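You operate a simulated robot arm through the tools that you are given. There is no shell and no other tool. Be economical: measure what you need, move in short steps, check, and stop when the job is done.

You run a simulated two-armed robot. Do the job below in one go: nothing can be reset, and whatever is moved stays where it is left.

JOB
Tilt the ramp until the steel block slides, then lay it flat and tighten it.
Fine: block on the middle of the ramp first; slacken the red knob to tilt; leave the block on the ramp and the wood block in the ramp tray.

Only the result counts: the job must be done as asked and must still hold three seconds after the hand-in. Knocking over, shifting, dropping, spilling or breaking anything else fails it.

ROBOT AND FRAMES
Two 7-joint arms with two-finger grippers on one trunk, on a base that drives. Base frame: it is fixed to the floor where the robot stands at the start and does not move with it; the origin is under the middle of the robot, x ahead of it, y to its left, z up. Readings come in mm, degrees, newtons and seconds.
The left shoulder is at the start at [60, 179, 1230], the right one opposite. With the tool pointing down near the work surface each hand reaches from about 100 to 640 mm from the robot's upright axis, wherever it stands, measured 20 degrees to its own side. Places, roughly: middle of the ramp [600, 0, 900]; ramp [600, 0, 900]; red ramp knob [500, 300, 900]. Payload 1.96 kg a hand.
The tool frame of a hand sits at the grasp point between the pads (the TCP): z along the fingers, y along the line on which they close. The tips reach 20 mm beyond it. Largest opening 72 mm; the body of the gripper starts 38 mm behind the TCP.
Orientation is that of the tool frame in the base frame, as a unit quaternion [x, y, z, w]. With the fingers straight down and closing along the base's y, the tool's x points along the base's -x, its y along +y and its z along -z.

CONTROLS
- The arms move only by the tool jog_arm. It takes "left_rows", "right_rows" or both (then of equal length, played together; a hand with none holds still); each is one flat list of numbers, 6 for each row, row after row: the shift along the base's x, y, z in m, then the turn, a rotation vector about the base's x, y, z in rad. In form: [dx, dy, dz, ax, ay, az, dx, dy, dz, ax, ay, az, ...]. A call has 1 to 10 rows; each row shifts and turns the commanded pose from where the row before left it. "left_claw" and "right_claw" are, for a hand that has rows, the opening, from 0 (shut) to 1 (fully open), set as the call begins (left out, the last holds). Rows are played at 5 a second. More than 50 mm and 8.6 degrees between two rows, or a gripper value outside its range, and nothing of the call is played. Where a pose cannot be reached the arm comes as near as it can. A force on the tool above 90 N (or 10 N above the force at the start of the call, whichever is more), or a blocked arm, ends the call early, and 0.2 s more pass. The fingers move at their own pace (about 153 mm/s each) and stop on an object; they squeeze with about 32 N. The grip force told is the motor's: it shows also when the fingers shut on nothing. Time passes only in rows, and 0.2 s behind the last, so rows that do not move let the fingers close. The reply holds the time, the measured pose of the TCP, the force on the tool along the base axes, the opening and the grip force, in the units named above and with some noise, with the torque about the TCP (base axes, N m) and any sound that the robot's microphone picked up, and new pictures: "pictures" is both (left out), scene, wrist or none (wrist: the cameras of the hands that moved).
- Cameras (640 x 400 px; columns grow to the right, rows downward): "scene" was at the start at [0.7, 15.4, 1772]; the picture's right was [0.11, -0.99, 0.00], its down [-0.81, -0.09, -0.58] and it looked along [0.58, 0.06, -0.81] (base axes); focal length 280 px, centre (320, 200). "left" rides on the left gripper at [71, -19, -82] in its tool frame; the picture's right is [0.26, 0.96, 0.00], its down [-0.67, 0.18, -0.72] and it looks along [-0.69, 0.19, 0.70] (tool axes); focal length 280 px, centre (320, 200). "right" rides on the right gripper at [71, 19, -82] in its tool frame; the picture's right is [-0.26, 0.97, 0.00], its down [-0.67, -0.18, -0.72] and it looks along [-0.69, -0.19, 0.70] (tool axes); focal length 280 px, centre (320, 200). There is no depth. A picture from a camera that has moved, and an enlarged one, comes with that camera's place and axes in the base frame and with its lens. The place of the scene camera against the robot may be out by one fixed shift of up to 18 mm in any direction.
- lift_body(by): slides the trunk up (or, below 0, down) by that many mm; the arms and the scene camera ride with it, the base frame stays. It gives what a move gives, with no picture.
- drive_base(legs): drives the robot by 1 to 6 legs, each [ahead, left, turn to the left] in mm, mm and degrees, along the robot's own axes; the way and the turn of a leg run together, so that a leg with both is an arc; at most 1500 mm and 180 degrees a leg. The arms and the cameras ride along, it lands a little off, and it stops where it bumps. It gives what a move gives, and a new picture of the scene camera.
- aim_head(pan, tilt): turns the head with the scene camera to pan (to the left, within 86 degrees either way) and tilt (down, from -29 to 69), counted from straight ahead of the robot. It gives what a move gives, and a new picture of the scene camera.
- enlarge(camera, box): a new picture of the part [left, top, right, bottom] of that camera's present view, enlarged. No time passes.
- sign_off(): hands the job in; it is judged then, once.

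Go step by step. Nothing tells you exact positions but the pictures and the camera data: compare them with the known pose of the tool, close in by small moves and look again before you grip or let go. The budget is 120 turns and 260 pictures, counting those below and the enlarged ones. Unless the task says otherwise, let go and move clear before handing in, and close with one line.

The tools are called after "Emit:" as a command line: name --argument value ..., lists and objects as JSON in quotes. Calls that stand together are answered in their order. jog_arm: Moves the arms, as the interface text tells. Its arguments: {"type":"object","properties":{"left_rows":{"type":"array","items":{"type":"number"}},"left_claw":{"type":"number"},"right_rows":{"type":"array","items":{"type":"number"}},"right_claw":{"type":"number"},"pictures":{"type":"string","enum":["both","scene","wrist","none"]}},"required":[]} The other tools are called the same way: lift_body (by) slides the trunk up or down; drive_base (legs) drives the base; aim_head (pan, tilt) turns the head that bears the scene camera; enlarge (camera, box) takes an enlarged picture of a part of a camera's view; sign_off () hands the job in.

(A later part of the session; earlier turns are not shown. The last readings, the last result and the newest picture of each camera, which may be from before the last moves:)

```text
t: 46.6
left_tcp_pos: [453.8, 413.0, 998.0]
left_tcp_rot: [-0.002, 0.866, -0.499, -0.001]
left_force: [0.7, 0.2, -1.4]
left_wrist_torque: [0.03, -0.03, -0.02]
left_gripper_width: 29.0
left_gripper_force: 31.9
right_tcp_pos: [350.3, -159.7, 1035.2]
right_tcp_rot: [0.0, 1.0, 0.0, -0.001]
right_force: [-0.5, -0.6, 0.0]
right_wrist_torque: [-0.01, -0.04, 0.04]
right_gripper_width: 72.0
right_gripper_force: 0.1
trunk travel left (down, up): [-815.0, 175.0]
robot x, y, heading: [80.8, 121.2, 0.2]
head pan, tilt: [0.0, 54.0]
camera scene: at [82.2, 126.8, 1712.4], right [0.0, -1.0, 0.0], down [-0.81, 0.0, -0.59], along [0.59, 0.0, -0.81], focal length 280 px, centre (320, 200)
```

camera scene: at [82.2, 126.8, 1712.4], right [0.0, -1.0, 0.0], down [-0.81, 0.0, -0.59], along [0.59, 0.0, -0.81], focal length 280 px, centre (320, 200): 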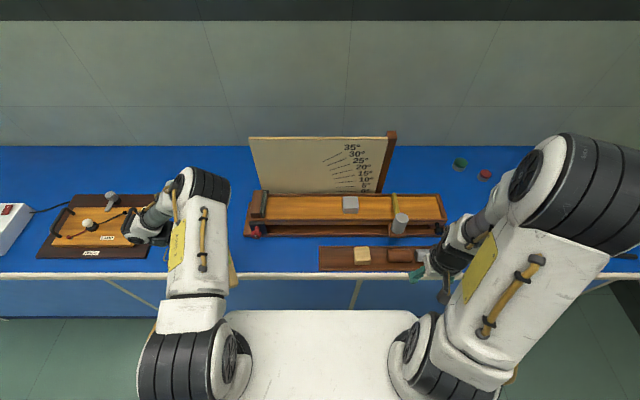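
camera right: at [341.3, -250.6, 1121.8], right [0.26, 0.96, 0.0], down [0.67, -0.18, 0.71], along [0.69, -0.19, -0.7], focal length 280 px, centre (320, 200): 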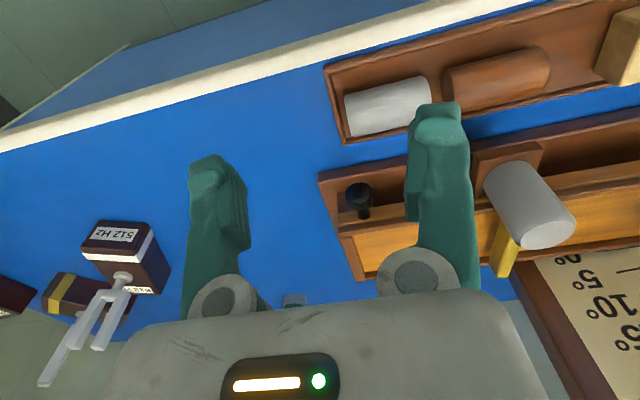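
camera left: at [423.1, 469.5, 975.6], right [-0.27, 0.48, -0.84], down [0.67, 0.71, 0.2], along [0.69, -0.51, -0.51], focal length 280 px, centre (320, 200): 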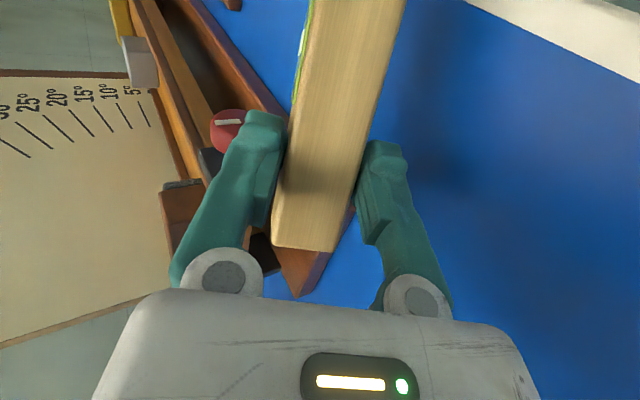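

Emit:
jog_arm --left_rows '[0.02, 0.004, -0.02, 0, 0, 0, 0.02, 0.004, -0.02, 0, 0, 0, 0.02, 0.004, -0.02, 0, 0, 0, 0.01, 0, -0.02, 0, 0, 0]' --pictures "both"

Emit:
enlarge --camera "scene" --box '[160, 180, 300, 290]'

```text
t: 47.6
left_tcp_pos: [525.7, 425.1, 917.7]
left_tcp_rot: [-0.001, 0.866, -0.5, 0.0]
left_force: [0.5, 0.5, -0.9]
left_wrist_torque: [0.09, -0.07, 0.01]
left_gripper_width: 28.8
left_gripper_force: 32.0
right_tcp_pos: [351.7, -160.0, 1035.1]
right_tcp_rot: [0.0, 1.0, -0.001, -0.001]
right_force: [-0.6, 0.4, -0.2]
right_wrist_torque: [0.01, -0.01, -0.02]
right_gripper_width: 72.0
right_gripper_force: 0.1
trunk travel left (down, up): [-815.0, 175.0]
robot x, y, heading: [82.5, 119.9, -0.1]
head pan, tilt: [0.0, 54.0]
camera scene: at [82.8, 127.7, 1712.4], right [0.0, -1.0, 0.0], down [-0.81, 0.0, -0.59], along [0.59, 0.0, -0.81], focal length 280 px, centre (320, 200)
camera left: at [453.4, 487.5, 974.9], right [-0.27, 0.48, -0.83], down [0.67, 0.71, 0.2], along [0.69, -0.51, -0.51], focal length 280 px, centre (320, 200)
```

scene: 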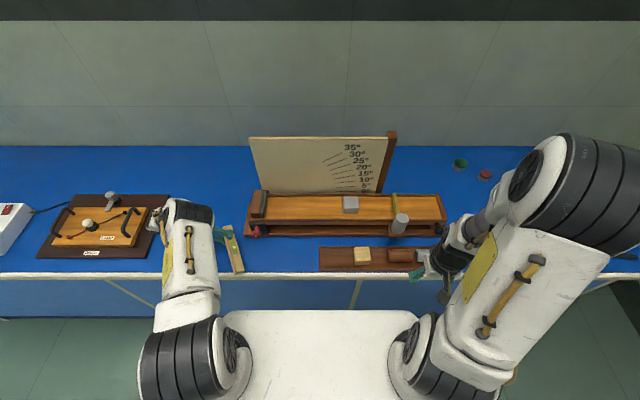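
left: 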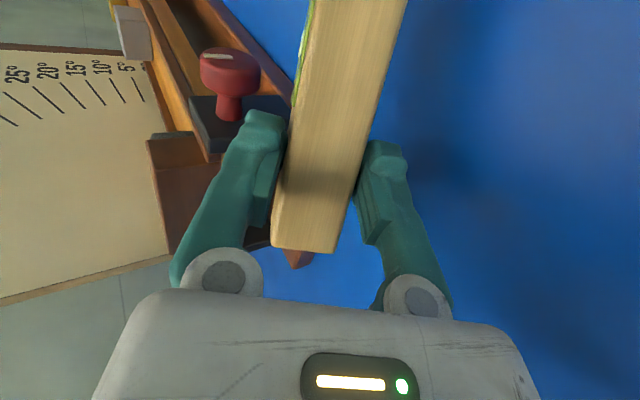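

```text
3.64 times, centred on (230, 235) of scene
camera zoom: at [82.8, 127.7, 1712.4], right [0.0, -1.0, 0.0], down [-0.81, 0.0, -0.59], along [0.59, 0.0, -0.81], focal length 1017 px, centre (647, 73)
```

zoom: 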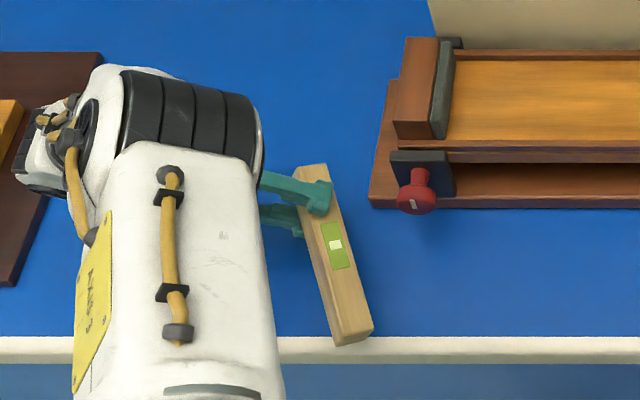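

Reach is good now. I'll move 15 mm further in and lower slowly.

Emit:
jog_arm --left_rows '[0.015, 0, 0, 0, 0, 0, 0, 0, -0.01, 0, 0, 0, 0, 0, -0.01, 0, 0, 0, 0, 0, -0.005, 0, 0, 0, 0, 0, -0.005, 0, 0, 0, 0, 0, -0.003, 0, 0, 0]' --pictures "both"

Emit:
enlarge --camera "scene" --box '[160, 180, 300, 290]'

```text
t: 49.0
left_tcp_pos: [541.1, 426.0, 884.6]
left_tcp_rot: [-0.002, 0.866, -0.5, 0.0]
left_force: [2.2, 2.4, 10.0]
left_wrist_torque: [-0.59, 0.97, -0.03]
left_gripper_width: 30.0
left_gripper_force: 31.7
right_tcp_pos: [349.1, -160.3, 1035.2]
right_tcp_rot: [-0.001, 1.0, -0.001, 0.0]
right_force: [0.2, 1.0, 0.2]
right_wrist_torque: [-0.03, 0.03, 0.0]
right_gripper_width: 71.8
right_gripper_force: 0.1
trunk travel left (down, up): [-815.0, 175.0]
robot x, y, heading: [82.0, 121.5, -0.0]
head pan, tilt: [0.0, 54.0]
camera scene: at [81.8, 127.6, 1712.5], right [0.0, -1.0, 0.0], down [-0.81, 0.0, -0.59], along [0.59, 0.0, -0.81], focal length 280 px, centre (320, 200)
camera left: at [468.5, 487.5, 942.0], right [-0.26, 0.48, -0.84], down [0.67, 0.71, 0.2], along [0.69, -0.51, -0.51], focal length 280 px, centre (320, 200)
```

scene: 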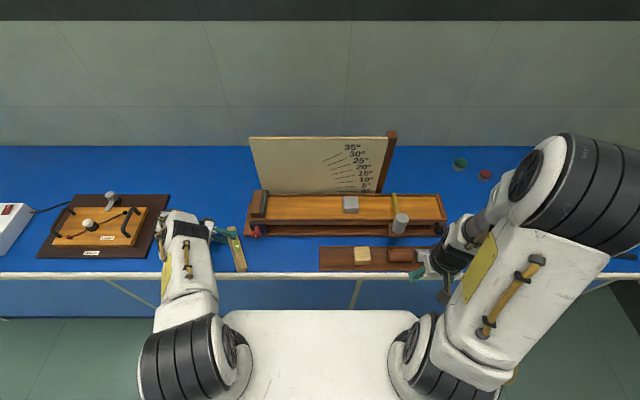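
left: 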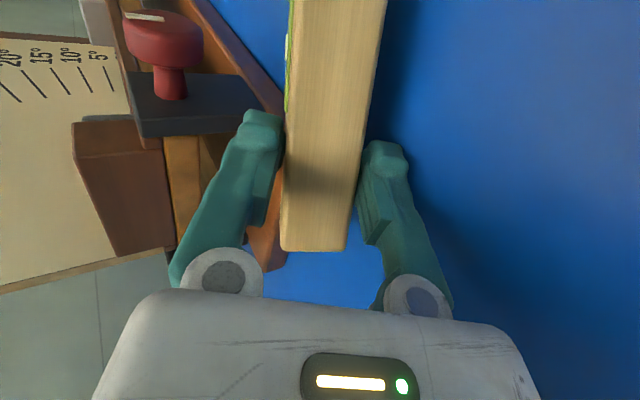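

```text
3.64 times, centred on (230, 235) of scene
camera zoom: at [81.8, 127.6, 1712.5], right [0.0, -1.0, 0.0], down [-0.81, 0.0, -0.59], along [0.59, 0.0, -0.81], focal length 1017 px, centre (647, 73)
```

zoom: 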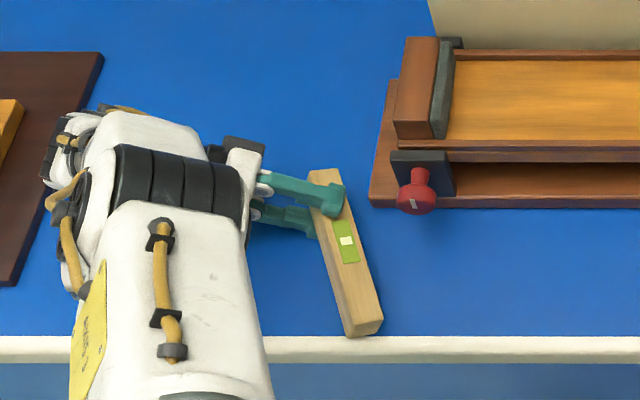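

The near end touches the table. I'll open the fingers a little so it settles vial-up.

Emit:
jog_arm --left_rows '[0, 0, 0.003, 0, 0, 0, 0, 0, 0.003, 0, 0, 0, 0, 0, 0, 0, 0, 0]' --left_claw 0.6 --pictures "both"

Emit:
enlarge --camera "scene" --box '[160, 180, 300, 290]'

```text
t: 49.8
left_tcp_pos: [539.6, 425.0, 892.4]
left_tcp_rot: [-0.001, 0.866, -0.501, 0.0]
left_force: [0.0, -0.2, 0.4]
left_wrist_torque: [-0.01, -0.01, 0.03]
left_gripper_width: 43.2
left_gripper_force: 0.0
right_tcp_pos: [350.2, -160.9, 1035.1]
right_tcp_rot: [0.001, 1.0, 0.001, -0.001]
right_force: [0.0, -0.5, -0.2]
right_wrist_torque: [0.0, -0.01, 0.03]
right_gripper_width: 72.0
right_gripper_force: 0.1
trunk travel left (down, up): [-815.0, 175.0]
robot x, y, heading: [77.6, 119.5, -0.0]
head pan, tilt: [0.0, 54.0]
camera scene: at [81.8, 127.2, 1712.4], right [0.0, -1.0, 0.0], down [-0.81, 0.0, -0.59], along [0.59, 0.0, -0.81], focal length 280 px, centre (320, 200)
camera left: at [468.2, 487.3, 948.2], right [-0.26, 0.48, -0.83], down [0.67, 0.71, 0.2], along [0.69, -0.51, -0.51], focal length 280 px, centre (320, 200)
```

scene: 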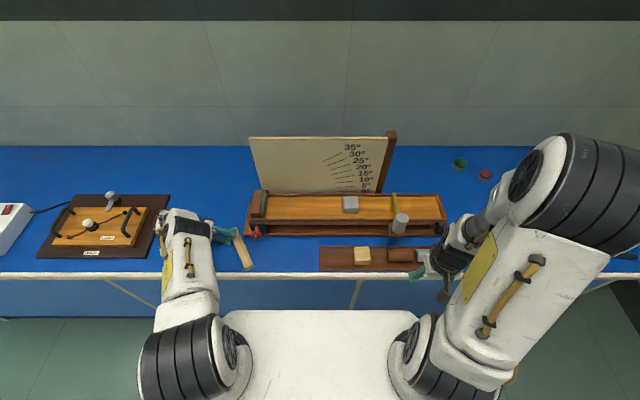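
left: 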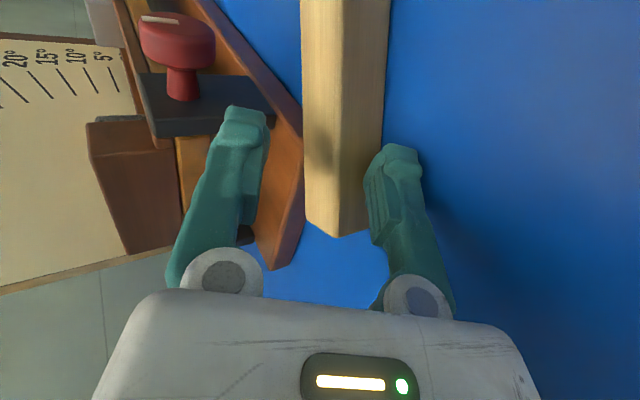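

```text
3.64 times, centred on (230, 235) of scene
camera zoom: at [81.8, 127.2, 1712.4], right [0.0, -1.0, 0.0], down [-0.81, 0.0, -0.59], along [0.59, 0.0, -0.81], focal length 1017 px, centre (647, 73)
```

zoom: 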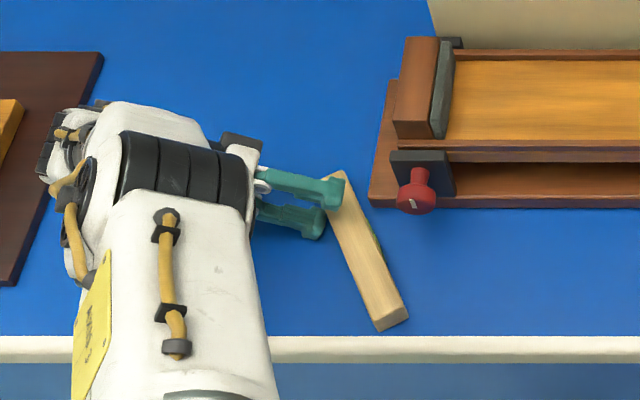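

It rolled back with the vial on its right side, because the drooped end touched first. I'll withdraw and retry, gripping at its middle and leaning further.

Emit:
jog_arm --left_rows '[0, 0.026, 0.015, 0, 0, 0, 0, 0.02, 0.03, 0, 0, 0, 0, 0, 0.04, 0.15, 0, 0, 0, 0, 0.02, 0.15, 0, 0, 0, -0.01, 0, 0.15, 0, 0, 0, -0.01, 0, 0.15, 0, 0, 0, -0.02, 0, 0.15, 0, 0, -0.01, -0.02, 0, 0.15, 0, 0, -0.01, -0.02, 0, 0.147, 0, 0]' --pictures "none"

Emit:
jog_arm --left_rows '[-0.003, -0.004, 0, 0, 0, 0.15, -0.003, -0.004, 0, 0, 0, 0.15, -0.003, -0.004, 0, 0, 0, 0.154]' --left_claw 0.75 --pictures "both"

Emit:
enlarge --camera "scene" --box '[160, 180, 300, 290]'

```text
t: 51.8
left_tcp_pos: [519.9, 390.2, 996.2]
left_tcp_rot: [-0.001, 1.0, 0.001, 0.001]
left_force: [0.2, 0.7, -0.1]
left_wrist_torque: [-0.02, 0.03, 0.0]
left_gripper_width: 43.3
left_gripper_force: 0.1
right_tcp_pos: [349.1, -161.4, 1035.8]
right_tcp_rot: [0.0, 1.0, 0.001, -0.001]
right_force: [0.0, 0.6, 0.3]
right_wrist_torque: [-0.01, 0.01, -0.01]
right_gripper_width: 72.1
right_gripper_force: 0.1
trunk travel left (down, up): [-815.0, 175.0]
robot x, y, heading: [82.3, 120.3, 0.2]
head pan, tilt: [0.0, 54.0]
```

```text
refused: row 3 steps farther than a row can; nothing moved
```

```text
3.64 times, centred on (230, 235) of scene
camera zoom: at [81.2, 125.5, 1712.4], right [0.0, -1.0, 0.0], down [-0.81, 0.0, -0.59], along [0.59, 0.0, -0.81], focal length 1017 px, centre (647, 73)
```

zoom: 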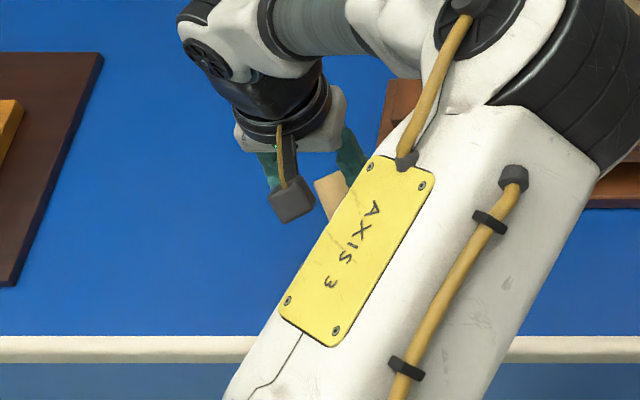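

Emit:
jog_arm --left_rows '[-0.013, -0.012, 0, 0, 0, 0.148, 0, 0, -0.02, 0, 0, 0.148, 0, 0, -0.02, 0, 0, 0.148]' --left_claw 0.75 --pictures "wrist"

```text
t: 52.6
left_tcp_pos: [508.2, 379.8, 956.6]
left_tcp_rot: [-0.222, 0.975, 0.0, 0.0]
left_force: [0.1, 0.7, -0.9]
left_wrist_torque: [-0.02, 0.02, 0.01]
left_gripper_width: 53.9
left_gripper_force: 0.1
right_tcp_pos: [350.1, -158.6, 1035.5]
right_tcp_rot: [0.0, 1.0, 0.0, -0.001]
right_force: [0.2, -0.4, 0.8]
right_wrist_torque: [0.02, 0.0, 0.0]
right_gripper_width: 72.0
right_gripper_force: 0.1
trunk travel left (down, up): [-815.0, 175.0]
robot x, y, heading: [80.7, 122.4, -0.1]
head pan, tilt: [0.0, 54.0]
camera left: at [450.7, 332.1, 1037.2], right [-0.65, 0.76, 0.0], down [0.53, 0.46, 0.72], along [0.54, 0.47, -0.7], focal length 280 px, centre (320, 200)
```

left: 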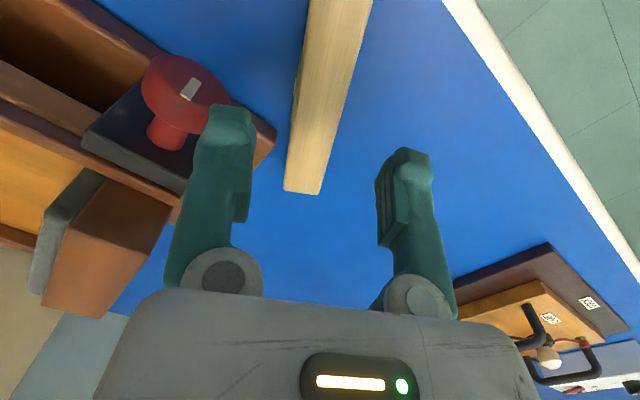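

The level's middle is at about (509,384) with its axis 30° from x. I'll align, descend to grip shallowly, and check.

Emit:
jog_arm --left_rows '[0.001, 0.004, -0.025, 0, 0, 0.082, 0, 0, -0.025, 0, 0, 0, 0, 0, -0.014, 0, 0, 0]' --left_claw 0.7 --pictures "wrist"

```text
t: 53.4
left_tcp_pos: [508.0, 381.6, 894.3]
left_tcp_rot: [-0.263, 0.965, 0.0, 0.001]
left_force: [0.3, 0.6, -1.5]
left_wrist_torque: [0.02, -0.02, 0.01]
left_gripper_width: 50.3
left_gripper_force: 0.0
right_tcp_pos: [350.0, -160.3, 1035.5]
right_tcp_rot: [0.001, 1.0, 0.0, -0.001]
right_force: [-0.2, -0.5, -0.7]
right_wrist_torque: [0.01, -0.03, -0.01]
right_gripper_width: 71.9
right_gripper_force: 0.1
trunk travel left (down, up): [-815.0, 175.0]
robot x, y, heading: [80.5, 123.8, -0.0]
head pan, tilt: [0.0, 54.0]
camera left: at [454.8, 330.9, 974.5], right [-0.71, 0.7, 0.0], down [0.49, 0.5, 0.72], along [0.5, 0.51, -0.7], focal length 280 px, centre (320, 200)
```

left: 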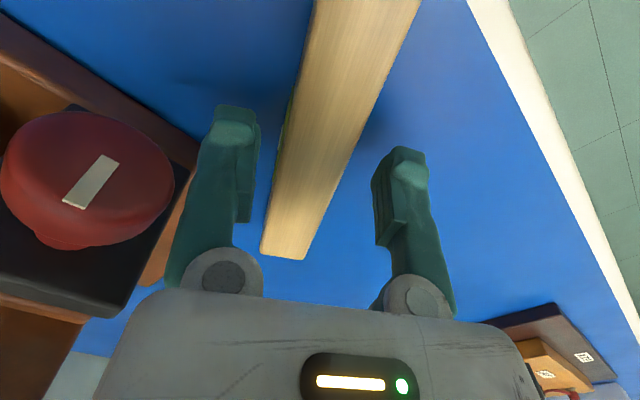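

Emit:
jog_arm --left_rows '[0.001, 0.002, -0.01, 0, 0, 0]' --pictures "none"

Emit:
jog_arm --left_rows '[0, 0, 0, 0, 0, 0, 0, 0, 0, 0, 0, 0, 0, 0, 0.02, 0, 0, 0, 0, 0, 0.04, 0, 0, 0, 0, 0, 0.04, 0, 0, 0]' --left_claw 0.1 --pictures "both"

Emit:
enlarge --camera "scene" --box '[160, 180, 300, 290]'

```text
t: 53.8
left_tcp_pos: [508.3, 385.5, 883.8]
left_tcp_rot: [-0.261, 0.965, 0.0, 0.001]
left_force: [-0.9, -1.2, 0.2]
left_wrist_torque: [-0.05, 0.04, -0.01]
left_gripper_width: 50.5
left_gripper_force: 0.1
right_tcp_pos: [350.4, -159.7, 1036.2]
right_tcp_rot: [0.0, 1.0, 0.0, -0.001]
right_force: [-0.2, -1.0, 0.4]
right_wrist_torque: [-0.03, -0.02, 0.01]
right_gripper_width: 71.9
right_gripper_force: 0.0
trunk travel left (down, up): [-815.0, 175.0]
robot x, y, heading: [82.0, 121.0, -0.1]
head pan, tilt: [0.0, 54.0]
```

```text
t: 55.0
left_tcp_pos: [509.1, 383.9, 982.0]
left_tcp_rot: [-0.261, 0.965, 0.0, 0.001]
left_force: [0.2, 0.4, -1.4]
left_wrist_torque: [0.0, -0.02, 0.02]
left_gripper_width: 28.8
left_gripper_force: 32.0
right_tcp_pos: [349.9, -159.8, 1035.1]
right_tcp_rot: [0.0, 1.0, 0.0, -0.001]
right_force: [0.5, 0.3, -0.4]
right_wrist_torque: [-0.04, 0.0, 0.01]
right_gripper_width: 72.1
right_gripper_force: 0.1
trunk travel left (down, up): [-815.0, 175.0]
robot x, y, heading: [76.7, 120.6, 0.1]
head pan, tilt: [0.0, 54.0]
camera scene: at [81.4, 127.2, 1712.3], right [0.0, -1.0, 0.0], down [-0.81, 0.0, -0.59], along [0.59, 0.0, -0.81], focal length 280 px, centre (320, 200)
camera left: at [456.2, 332.5, 1062.4], right [-0.71, 0.7, 0.0], down [0.49, 0.5, 0.72], along [0.5, 0.51, -0.7], focal length 280 px, centre (320, 200)
```

scene: 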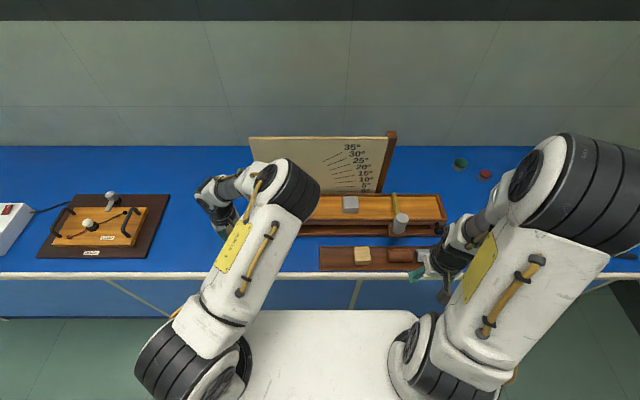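
left: 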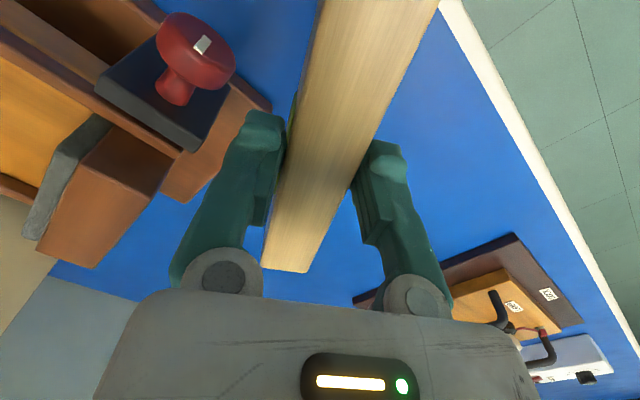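

```text
3.64 times, centred on (230, 235) of scene
camera zoom: at [81.4, 127.2, 1712.3], right [0.0, -1.0, 0.0], down [-0.81, 0.0, -0.59], along [0.59, 0.0, -0.81], focal length 1017 px, centre (647, 73)
```

zoom: 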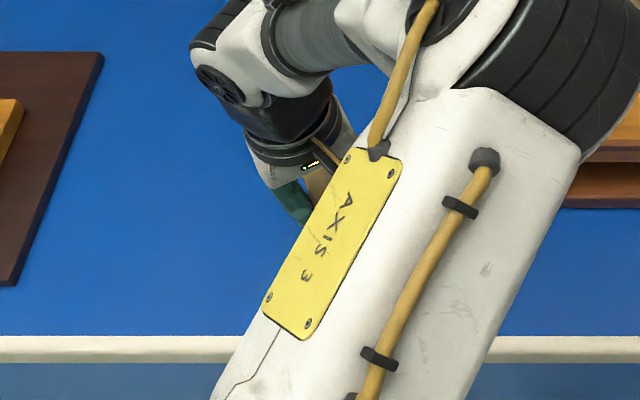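

It's held level at its middle. I'll turn it along x, lean the hand 70° and see.

Emit:
jog_arm --left_rows '[0, 0.011, 0, 0, 0, -0.132, 0, 0.011, 0, 0, 0, -0.132, 0, 0.011, 0, 0, 0, -0.132, 0, 0.011, 0, 0, 0, -0.132, 0, 0, 0, -0.136, 0, 0, 0, 0, 0, -0.136, 0, 0, 0, 0, 0, -0.136, 0, 0, 0, 0, 0, -0.136, 0, 0, 0, 0, 0, -0.136, 0, 0, 0, 0, 0, -0.136, 0, 0]' --pictures "none"

Emit:
jog_arm --left_rows '[0, 0, -0.02, -0.136, 0, 0, 0, 0, -0.02, -0.136, 0, 0, 0, 0, -0.02, -0.134, 0, 0]' --pictures "both"

Emit:
enlarge --camera "scene" --box '[160, 180, 300, 290]'

```text
t: 57.2
left_tcp_pos: [509.3, 430.3, 981.6]
left_tcp_rot: [0.0, 0.917, -0.398, 0.0]
left_force: [-0.3, 0.7, -0.9]
left_wrist_torque: [0.01, -0.01, 0.0]
left_gripper_width: 28.8
left_gripper_force: 32.1
right_tcp_pos: [350.2, -159.0, 1036.4]
right_tcp_rot: [0.0, 1.0, -0.001, 0.0]
right_force: [0.3, -0.8, -0.1]
right_wrist_torque: [0.01, -0.02, 0.0]
right_gripper_width: 72.2
right_gripper_force: 0.1
trunk travel left (down, up): [-815.0, 175.0]
robot x, y, heading: [81.3, 122.9, -0.2]
head pan, tilt: [0.0, 54.0]
```

```text
t: 58.0
left_tcp_pos: [509.3, 429.5, 922.2]
left_tcp_rot: [-0.001, 0.818, -0.575, 0.001]
left_force: [-0.4, 0.4, -2.1]
left_wrist_torque: [0.0, 0.01, 0.0]
left_gripper_width: 28.8
left_gripper_force: 31.6
right_tcp_pos: [350.6, -158.9, 1036.1]
right_tcp_rot: [0.0, 1.0, -0.001, -0.001]
right_force: [0.4, -0.1, 0.0]
right_wrist_torque: [0.03, -0.01, 0.03]
right_gripper_width: 72.1
right_gripper_force: 0.0
trunk travel left (down, up): [-815.0, 175.0]
robot x, y, heading: [82.0, 120.9, -0.2]
head pan, tilt: [0.0, 54.0]
camera scene: at [82.2, 128.7, 1712.5], right [0.0, -1.0, 0.0], down [-0.81, 0.0, -0.59], along [0.59, 0.0, -0.81], focal length 280 px, centre (320, 200)
camera left: at [437.5, 501.0, 967.2], right [-0.26, 0.33, -0.91], down [0.67, 0.74, 0.07], along [0.69, -0.59, -0.41], focal length 280 px, centre (320, 200)
```

scene: 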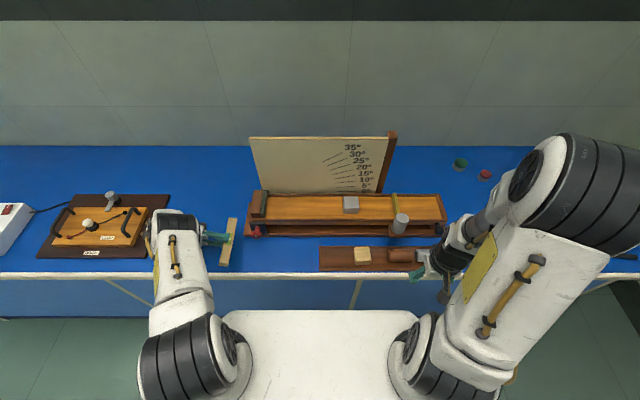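
left: 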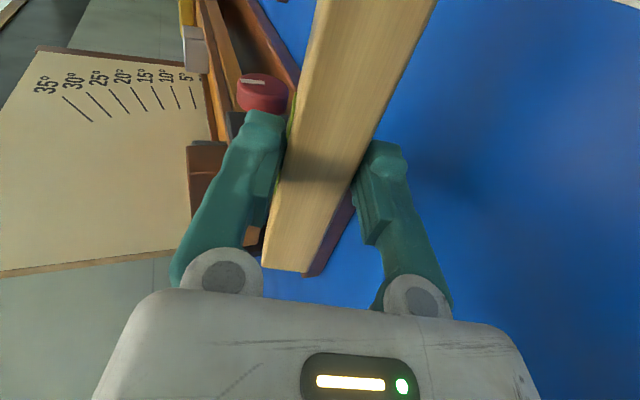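

```text
3.64 times, centred on (230, 235) of scene
camera zoom: at [82.2, 128.7, 1712.5], right [0.0, -1.0, 0.0], down [-0.81, 0.0, -0.59], along [0.59, 0.0, -0.81], focal length 1017 px, centre (647, 73)
```

zoom: 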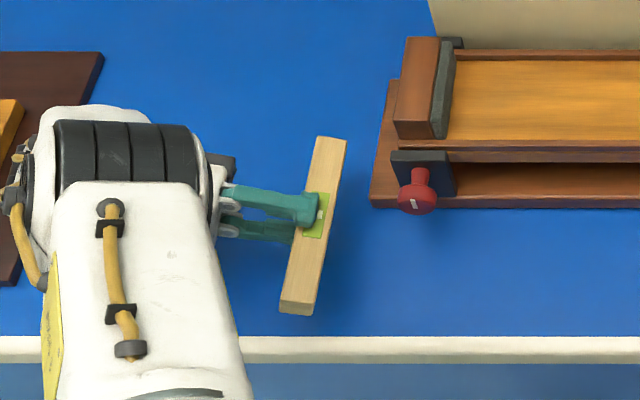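

Straight and vial facing up-right. I'll lower to just above the table and release slightly.

Emit:
jog_arm --left_rows '[0, 0, -0.015, 0, 0, 0, 0, 0, -0.015, 0, 0, 0, 0, 0, -0.006, 0, 0, 0, 0, 0, -0.003, 0, 0, 0]' --pictures "none"

Emit:
jog_arm --left_rows '[0, 0, 0, 0, 0, 0, 0, 0, 0, 0, 0, 0, 0, 0, 0, 0, 0, 0]' --left_claw 0.5 --pictures "both"

Emit:
enlarge --camera "scene" --box '[160, 180, 300, 290]'

```text
t: 59.0
left_tcp_pos: [508.6, 430.6, 882.0]
left_tcp_rot: [-0.001, 0.819, -0.574, 0.001]
left_force: [0.7, -0.1, -1.3]
left_wrist_torque: [0.04, 0.02, 0.03]
left_gripper_width: 28.9
left_gripper_force: 31.8
right_tcp_pos: [349.7, -159.2, 1036.0]
right_tcp_rot: [0.0, 1.0, 0.0, -0.001]
right_force: [0.0, -0.4, 0.1]
right_wrist_torque: [-0.01, 0.01, -0.05]
right_gripper_width: 72.1
right_gripper_force: 0.0
trunk travel left (down, up): [-815.0, 175.0]
robot x, y, heading: [81.4, 118.5, -0.1]
head pan, tilt: [0.0, 54.0]
```

```text
t: 59.8
left_tcp_pos: [508.7, 428.3, 883.7]
left_tcp_rot: [-0.001, 0.82, -0.573, 0.0]
left_force: [3.3, 3.1, 8.8]
left_wrist_torque: [0.1, -0.08, 0.0]
left_gripper_width: 31.8
left_gripper_force: 0.1
right_tcp_pos: [349.6, -159.6, 1035.6]
right_tcp_rot: [0.0, 1.0, 0.0, 0.0]
right_force: [-0.3, 0.5, -0.2]
right_wrist_torque: [0.01, -0.02, 0.02]
right_gripper_width: 72.0
right_gripper_force: 0.0
trunk travel left (down, up): [-815.0, 175.0]
robot x, y, heading: [79.9, 117.8, -0.0]
head pan, tilt: [0.0, 54.0]
camera scene: at [81.7, 127.7, 1712.5], right [0.0, -1.0, 0.0], down [-0.81, 0.0, -0.59], along [0.59, 0.0, -0.81], focal length 280 px, centre (320, 200)
camera left: at [437.2, 500.0, 929.0], right [-0.26, 0.33, -0.91], down [0.67, 0.74, 0.07], along [0.69, -0.59, -0.41], focal length 280 px, centre (320, 200)
```

scene: 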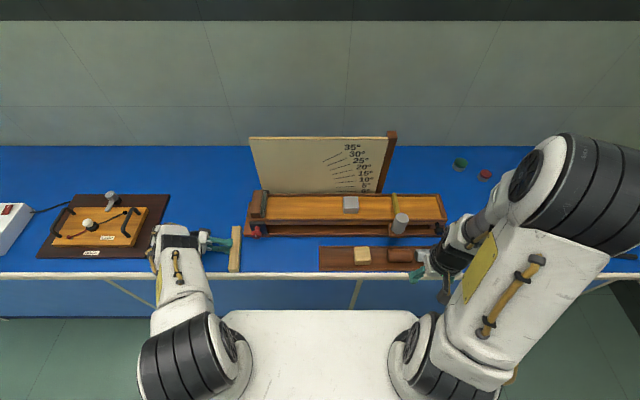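
left: 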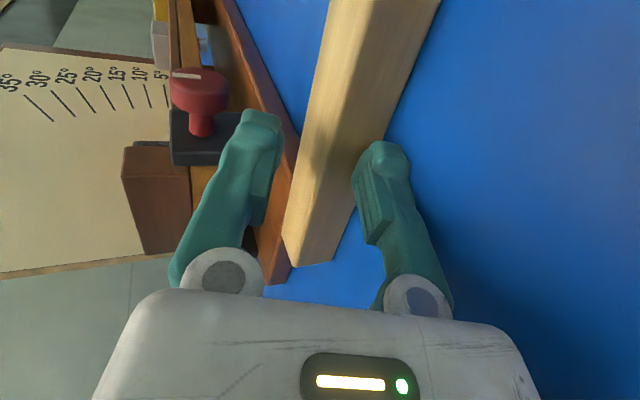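

```text
3.64 times, centred on (230, 235) of scene
camera zoom: at [81.7, 127.7, 1712.5], right [0.0, -1.0, 0.0], down [-0.81, 0.0, -0.59], along [0.59, 0.0, -0.81], focal length 1017 px, centre (647, 73)
```

zoom: 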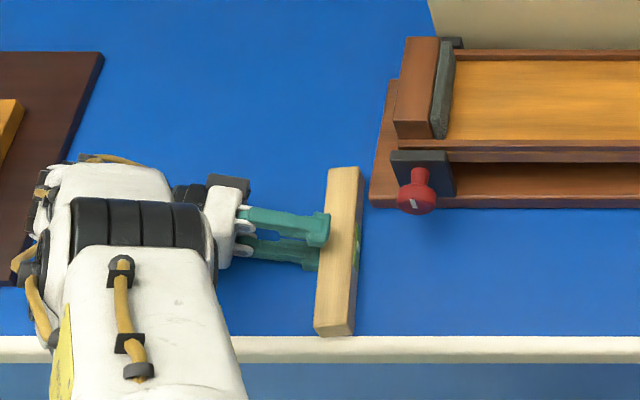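

It rolled back again: with the shallow grip its weight lay beyond the fingertips. I'll withdraw, straighten the hand and regrip deeper at the middle.

Emit:
jog_arm --left_rows '[0, 0.019, 0.007, 0, 0, 0, 0, 0.028, 0.01, 0, 0, 0, 0, 0.01, 0.04, 0, 0, 0, 0, 0, 0.04, 0.14, 0, 0, 0, 0, 0, 0.14, 0, 0, 0, 0, 0, 0.14, 0, 0, 0, -0.015, 0, 0.14, 0, 0, 0, -0.02, 0, 0.14, 0, 0, 0, -0.02, 0, 0.14, 0, 0, 0, -0.02, 0, 0.14, 0, 0]' --pictures "none"

Emit:
jog_arm --left_rows '[0, 0, 0, 0.14, 0, 0, 0, 0, -0.02, 0.101, 0, 0]' --left_claw 0.75 --pictures "wrist"

```text
t: 62.0
left_tcp_pos: [642.2, 508.6, 927.8]
left_tcp_rot: [-0.001, 0.993, -0.121, -0.001]
left_force: [0.2, 0.8, 0.4]
left_wrist_torque: [0.0, 0.0, -0.01]
left_gripper_width: 36.0
left_gripper_force: 0.0
left hand out of reach, approached as far as the arm can: row 2, 3, 4, 5, 6, 7, 8, 9, 10
right_tcp_pos: [350.8, -160.8, 1035.0]
right_tcp_rot: [0.0, 1.0, 0.0, -0.001]
right_force: [-0.4, -0.1, 0.5]
right_wrist_torque: [0.01, 0.02, -0.03]
right_gripper_width: 72.0
right_gripper_force: 0.1
trunk travel left (down, up): [-815.0, 175.0]
robot x, y, heading: [80.5, 121.2, -0.2]
head pan, tilt: [0.0, 54.0]
```

```text
t: 62.6
left_tcp_pos: [654.3, 512.3, 902.4]
left_tcp_rot: [0.0, 1.0, 0.0, 0.001]
left_force: [0.3, 0.3, -1.5]
left_wrist_torque: [0.0, 0.03, 0.03]
left_gripper_width: 54.1
left_gripper_force: 0.0
left hand out of reach, approached as far as the arm can: row 1
right_tcp_pos: [351.4, -159.8, 1035.6]
right_tcp_rot: [0.0, 1.0, 0.001, -0.001]
right_force: [0.4, -0.7, -0.3]
right_wrist_torque: [0.0, -0.02, -0.02]
right_gripper_width: 72.2
right_gripper_force: 0.0
trunk travel left (down, up): [-815.0, 175.0]
robot x, y, heading: [84.3, 120.6, 0.0]
head pan, tilt: [0.0, 54.0]
camera left: at [583.0, 494.1, 984.3], right [-0.26, 0.96, 0.0], down [0.67, 0.18, 0.72], along [0.69, 0.19, -0.7], focal length 280 px, centre (320, 200)
```

left: 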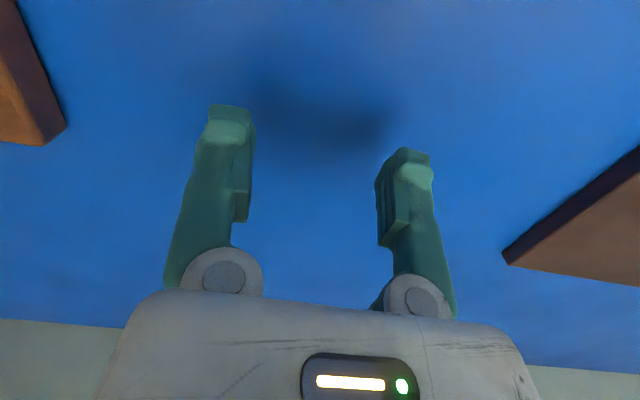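

The arm wandered at its reach limit and ended up over clear table. I'll raise it and check the scene.

Emit:
jog_arm --left_rows '[0, 0, 0.04, 0, 0, 0, 0, 0, 0.04, 0, 0, 0, -0.03, -0.01, 0.02, 0, 0, 0]' --pictures "both"

Emit:
enlarge --camera "scene" --box '[0, 130, 280, 310]'

```text
t: 63.4
left_tcp_pos: [673.6, 522.3, 993.6]
left_tcp_rot: [-0.001, 1.0, -0.001, 0.0]
left_force: [-0.4, 0.7, -0.3]
left_wrist_torque: [0.02, -0.01, -0.03]
left_gripper_width: 54.1
left_gripper_force: 0.0
left hand out of reach, approached as far as the arm can: row 1, 2, 3
right_tcp_pos: [349.8, -159.4, 1035.2]
right_tcp_rot: [0.0, 1.0, 0.0, -0.001]
right_force: [-1.2, 0.1, -0.1]
right_wrist_torque: [0.02, 0.02, 0.02]
right_gripper_width: 72.3
right_gripper_force: 0.1
trunk travel left (down, up): [-815.0, 175.0]
robot x, y, heading: [81.4, 122.0, 0.0]
head pan, tilt: [0.0, 54.0]
camera scene: at [82.1, 128.0, 1712.4], right [0.0, -1.0, 0.0], down [-0.81, 0.0, -0.59], along [0.59, 0.0, -0.81], focal length 280 px, centre (320, 200)
camera left: at [601.1, 504.8, 1075.1], right [-0.26, 0.96, 0.0], down [0.67, 0.19, 0.71], along [0.69, 0.19, -0.7], focal length 280 px, centre (320, 200)
```

scene: 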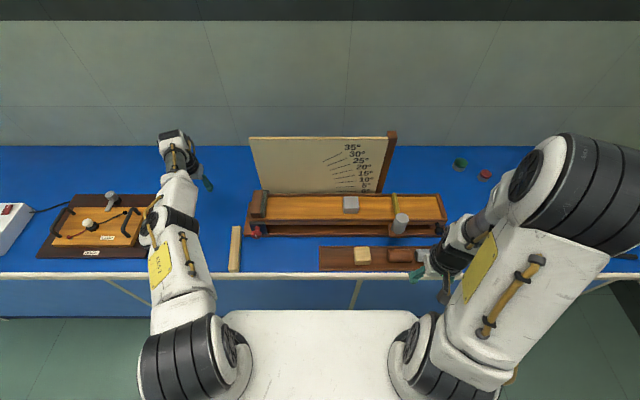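
left: 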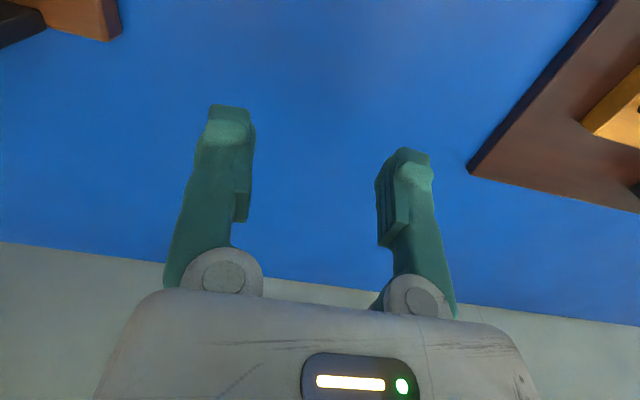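

```text
2.22 times, centred on (140, 220) of scene
camera zoom: at [82.1, 128.0, 1712.4], right [0.0, -1.0, 0.0], down [-0.81, 0.0, -0.59], along [0.59, 0.0, -0.81], focal length 621 px, centre (720, 156)
```

zoom: 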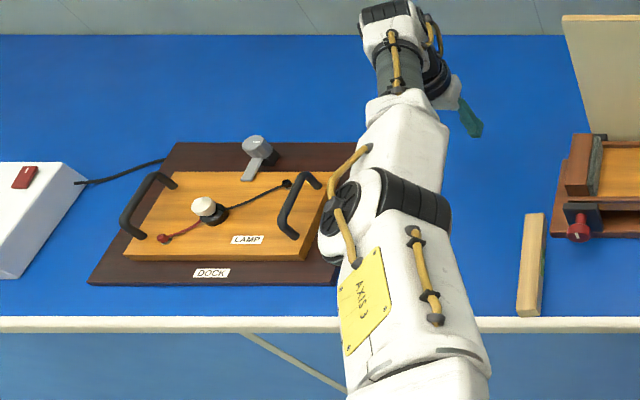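

Nothing else seems moved. I'll bring the hand back toward the shoulder in small steps.

Emit:
jog_arm --left_rows '[-0.02, -0.02, 0.01, 0, 0, 0, -0.02, -0.02, 0.01, 0, 0, 0, -0.02, -0.02, 0.01, 0, 0, 0, -0.02, -0.02, 0.01, 0, 0, 0]' --pictures "scene"

```text
t: 64.4
left_tcp_pos: [693.0, 479.3, 1021.3]
left_tcp_rot: [-0.001, 1.0, -0.002, 0.0]
left_force: [-0.5, -0.3, -1.0]
left_wrist_torque: [0.01, -0.02, 0.0]
left_gripper_width: 53.8
left_gripper_force: 0.1
left hand out of reach, approached as far as the arm can: row 1, 2, 3, 4
right_tcp_pos: [349.1, -161.5, 1036.1]
right_tcp_rot: [0.0, 1.0, 0.0, -0.001]
right_force: [-0.4, -0.6, 0.1]
right_wrist_torque: [0.0, 0.01, 0.01]
right_gripper_width: 71.9
right_gripper_force: 0.1
trunk travel left (down, up): [-815.0, 175.0]
robot x, y, heading: [81.1, 120.0, 0.3]
head pan, tilt: [0.0, 54.0]
camera scene: at [82.3, 126.9, 1712.4], right [0.0, -1.0, 0.0], down [-0.81, 0.0, -0.59], along [0.59, 0.0, -0.81], focal length 280 px, centre (320, 200)
```

scene: 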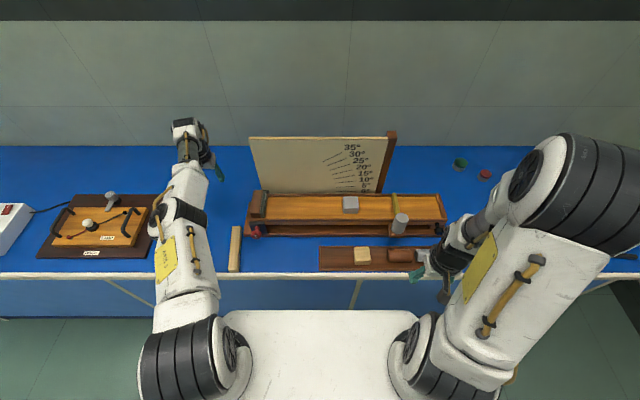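

The elbow is stretched straight and stuck. I'll try to break out by pitching the hand while pulling back.

Emit:
jog_arm --left_rows '[-0.04, -0.01, 0.02, 0, -0.14, 0, -0.04, -0.01, 0.02, 0, -0.14, 0, -0.04, -0.01, 0.02, 0, -0.14, 0, -0.04, -0.01, 0.02, 0, -0.14, 0]' --pictures "scene"

```text
t: 65.4
left_tcp_pos: [787.9, 505.4, 1095.3]
left_tcp_rot: [0.0, 0.961, 0.0, 0.277]
left_force: [0.0, 0.1, -0.1]
left_wrist_torque: [-0.01, 0.04, 0.02]
left_gripper_width: 54.1
left_gripper_force: 0.0
left hand out of reach, approached as far as the arm can: row 1, 2, 3, 4
right_tcp_pos: [349.6, -160.4, 1035.7]
right_tcp_rot: [0.0, 1.0, 0.001, -0.001]
right_force: [-0.1, -0.3, 0.2]
right_wrist_torque: [-0.02, 0.04, 0.02]
right_gripper_width: 72.0
right_gripper_force: 0.1
trunk travel left (down, up): [-815.0, 175.0]
robot x, y, heading: [81.7, 119.1, 0.1]
head pan, tilt: [0.0, 54.0]
camera scene: at [82.4, 127.5, 1712.4], right [0.0, -1.0, 0.0], down [-0.81, 0.0, -0.59], along [0.59, 0.0, -0.81], focal length 280 px, centre (320, 200)
```

scene: 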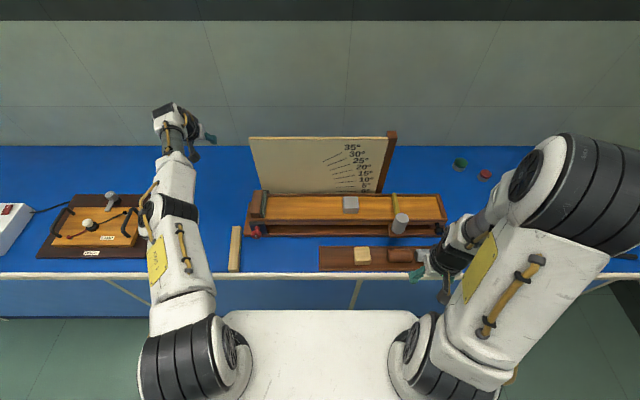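

Emit:
jog_arm --left_rows '[0, 0, 0, 0, 0.14, 0, 0, 0, 0, 0, 0.14, 0, 0, 0, 0, 0, 0.14, 0, 0, 0, 0, 0, 0.14, 0]' --pictures "none"

Emit:
jog_arm --left_rows '[0, 0, 0, 0, 0, 0]' --pictures "none"

Emit:
jog_arm --left_rows '[-0.05, 0, 0, 0, 0, 0]' --pictures "none"

```text
t: 66.4
left_tcp_pos: [702.0, 469.8, 1083.5]
left_tcp_rot: [0.0, 1.0, -0.001, 0.0]
left_force: [0.0, -0.2, 0.4]
left_wrist_torque: [-0.02, 0.03, 0.02]
left_gripper_width: 53.8
left_gripper_force: 0.0
left hand out of reach, approached as far as the arm can: row 1, 2, 3, 4
right_tcp_pos: [350.3, -158.0, 1035.3]
right_tcp_rot: [0.0, 1.0, 0.0, -0.001]
right_force: [0.3, -0.5, -0.4]
right_wrist_torque: [0.02, 0.0, -0.02]
right_gripper_width: 72.0
right_gripper_force: 0.1
trunk travel left (down, up): [-815.0, 175.0]
robot x, y, heading: [77.9, 118.3, 0.1]
head pan, tilt: [0.0, 54.0]
```

```text
t: 66.8
left_tcp_pos: [702.0, 470.7, 1082.5]
left_tcp_rot: [0.0, 1.0, -0.001, 0.0]
left_force: [0.2, -0.4, 0.1]
left_wrist_torque: [-0.02, -0.02, 0.01]
left_gripper_width: 54.0
left_gripper_force: 0.1
right_tcp_pos: [349.7, -159.8, 1035.5]
right_tcp_rot: [0.0, 1.0, -0.001, -0.001]
right_force: [-0.1, -0.8, -0.4]
right_wrist_torque: [-0.03, 0.01, 0.01]
right_gripper_width: 72.0
right_gripper_force: 0.1
trunk travel left (down, up): [-815.0, 175.0]
robot x, y, heading: [82.6, 121.6, 0.5]
head pan, tilt: [0.0, 54.0]
```

```text
t: 67.2
left_tcp_pos: [651.0, 466.7, 1085.6]
left_tcp_rot: [0.001, 1.0, 0.001, 0.003]
left_force: [-1.3, -0.1, 0.2]
left_wrist_torque: [-0.01, -0.06, -0.01]
left_gripper_width: 53.9
left_gripper_force: 0.0
right_tcp_pos: [349.1, -162.2, 1035.2]
right_tcp_rot: [0.0, 1.0, 0.001, 0.0]
right_force: [0.0, 0.1, -1.0]
right_wrist_torque: [0.01, -0.02, -0.01]
right_gripper_width: 71.9
right_gripper_force: 0.0
trunk travel left (down, up): [-815.0, 175.0]
robot x, y, heading: [79.4, 120.8, 0.0]
head pan, tilt: [0.0, 54.0]
```

Free again. I'll bring the hand back over the level.

Emit:
jog_arm --left_rows '[-0.03, -0.013, -0.01, 0, 0, 0, -0.03, -0.013, -0.02, 0, 0, 0, -0.03, -0.013, -0.02, 0, 0, 0, -0.03, -0.013, -0.02, 0, 0, 0, -0.021, -0.013, -0.02, 0, 0, 0.11]' --pictures "wrist"

```text
t: 68.4
left_tcp_pos: [511.2, 403.9, 993.4]
left_tcp_rot: [-0.056, 0.998, -0.001, 0.001]
left_force: [-0.2, 0.3, 0.1]
left_wrist_torque: [-0.03, 0.01, 0.04]
left_gripper_width: 53.8
left_gripper_force: 0.0
right_tcp_pos: [349.9, -159.8, 1035.4]
right_tcp_rot: [0.0, 1.0, 0.0, -0.001]
right_force: [-0.3, -0.2, 0.2]
right_wrist_torque: [-0.02, 0.04, 0.04]
right_gripper_width: 72.1
right_gripper_force: 0.0
trunk travel left (down, up): [-815.0, 175.0]
robot x, y, heading: [80.2, 120.9, -0.2]
head pan, tilt: [0.0, 54.0]
camera left: at [441.3, 377.5, 1074.7], right [-0.37, 0.93, 0.0], down [0.65, 0.26, 0.72], along [0.67, 0.26, -0.7], focal length 280 px, centre (320, 200)
```

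left: 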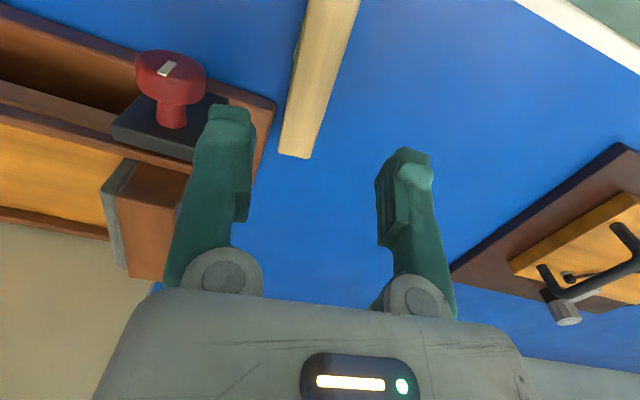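

The level's middle is at (509.5,402), axis 6.7°. I'll descend deep and grip it there.

Emit:
jog_arm --left_rows '[-0.001, -0.002, -0.03, 0, 0, 0, 0, 0, -0.03, 0, 0, 0, 0, 0, -0.03, 0, 0, 0, 0, 0, -0.02, 0, 0, 0, 0, 0, -0.011, 0, 0, 0]' --left_claw 0.7 --pictures "wrist"

```text
t: 69.6
left_tcp_pos: [511.2, 401.4, 871.5]
left_tcp_rot: [-0.056, 0.998, -0.001, 0.001]
left_force: [0.0, 0.4, 0.1]
left_wrist_torque: [-0.03, -0.04, -0.03]
left_gripper_width: 50.6
left_gripper_force: 0.1
right_tcp_pos: [350.0, -158.7, 1036.7]
right_tcp_rot: [0.0, 1.0, 0.0, -0.001]
right_force: [-0.6, 0.6, -0.1]
right_wrist_torque: [-0.01, 0.01, 0.03]
right_gripper_width: 72.1
right_gripper_force: 0.1
trunk travel left (down, up): [-815.0, 175.0]
robot x, y, heading: [80.9, 119.5, -0.3]
head pan, tilt: [0.0, 54.0]
camera left: at [441.1, 375.8, 952.9], right [-0.37, 0.93, 0.0], down [0.65, 0.26, 0.72], along [0.67, 0.26, -0.7], focal length 280 px, centre (320, 200)
```

left: 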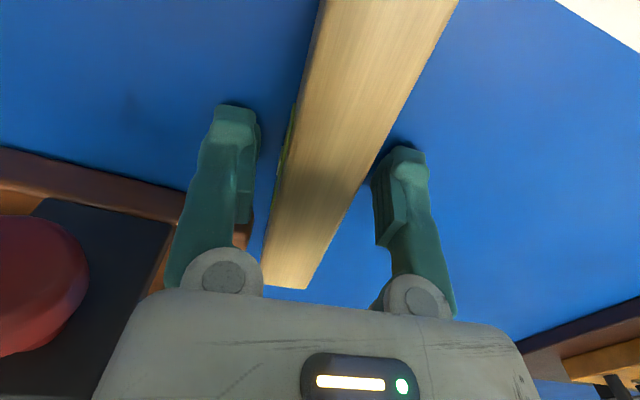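

I'll use both hands instead: lift it with the left, lean the left hand a full 90° in mid-air so the vial faces up, then let the right hand take it from above.

Emit:
jog_arm --left_rows '[0, 0, 0, 0, 0, 0, 0, 0, 0, 0, 0, 0, 0, 0, 0.03, 0, 0, 0, 0, 0, 0.045, 0, 0, 0, 0, 0, 0.045, 0, 0, 0, -0.015, -0.02, 0.03, 0, 0, -0.112, -0.015, -0.04, 0.02, 0, 0, 0, -0.015, -0.04, 0, 0, 0, 0]' --left_claw 0.1 --pictures "none"

Emit:
jog_arm --left_rows '[-0.01, -0.02, 0, -0.143, 0, 0, -0.01, -0.02, 0, -0.143, 0, 0, 0, -0.02, 0, -0.143, 0, 0, 0, -0.02, 0, -0.143, 0, 0, 0, -0.02, 0, -0.143, 0, 0, 0, 0, 0, -0.143, 0, 0, 0, 0, 0, -0.143, 0, 0, 0, 0, 0, -0.143, 0, 0, 0, 0, 0, -0.143, 0, 0, 0, 0, 0, -0.143, 0, 0]' --pictures "both"

```text
t: 71.4
left_tcp_pos: [463.5, 299.7, 1042.1]
left_tcp_rot: [0.001, 1.0, 0.0, 0.001]
left_force: [0.3, -0.9, -1.1]
left_wrist_torque: [0.0, 0.06, -0.01]
left_gripper_width: 29.0
left_gripper_force: 31.7
right_tcp_pos: [349.1, -161.1, 1035.1]
right_tcp_rot: [0.0, 1.0, 0.0, -0.001]
right_force: [-0.8, 0.5, -1.1]
right_wrist_torque: [0.03, 0.0, -0.01]
right_gripper_width: 72.5
right_gripper_force: 0.0
trunk travel left (down, up): [-815.0, 175.0]
robot x, y, heading: [80.0, 120.8, 0.0]
head pan, tilt: [0.0, 54.0]
```

```text
t: 73.6
left_tcp_pos: [445.0, 202.9, 1043.1]
left_tcp_rot: [0.0, 0.753, -0.658, 0.001]
left_force: [0.5, 0.2, -0.6]
left_wrist_torque: [0.04, -0.01, 0.0]
left_gripper_width: 28.9
left_gripper_force: 32.1
right_tcp_pos: [350.3, -158.8, 1036.8]
right_tcp_rot: [-0.001, 1.0, 0.0, -0.001]
right_force: [-0.2, 0.6, 0.1]
right_wrist_torque: [0.05, -0.02, 0.02]
right_gripper_width: 72.0
right_gripper_force: 0.0
trunk travel left (down, up): [-815.0, 175.0]
robot x, y, heading: [84.2, 119.6, -0.3]
head pan, tilt: [0.0, 54.0]
camera scene: at [82.7, 128.4, 1712.4], right [0.0, -1.0, 0.0], down [-0.81, 0.0, -0.59], along [0.59, 0.0, -0.81], focal length 280 px, centre (320, 200)
camera left: at [372.9, 282.2, 1071.9], right [-0.26, 0.13, -0.96], down [0.67, 0.73, -0.08], along [0.69, -0.67, -0.28], focal length 280 px, centre (320, 200)
```

scene: 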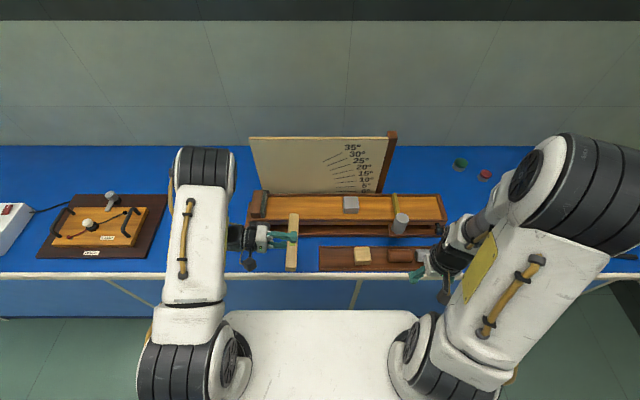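
left: 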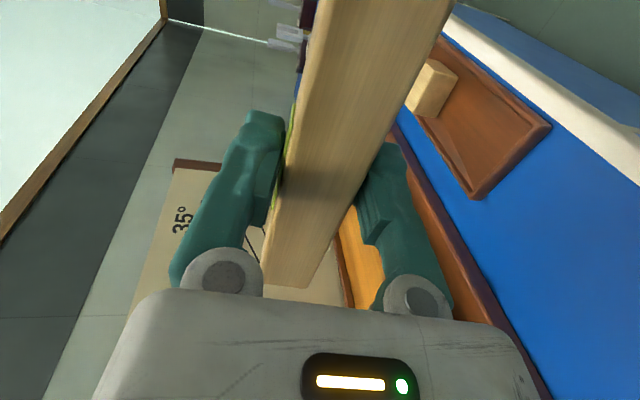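

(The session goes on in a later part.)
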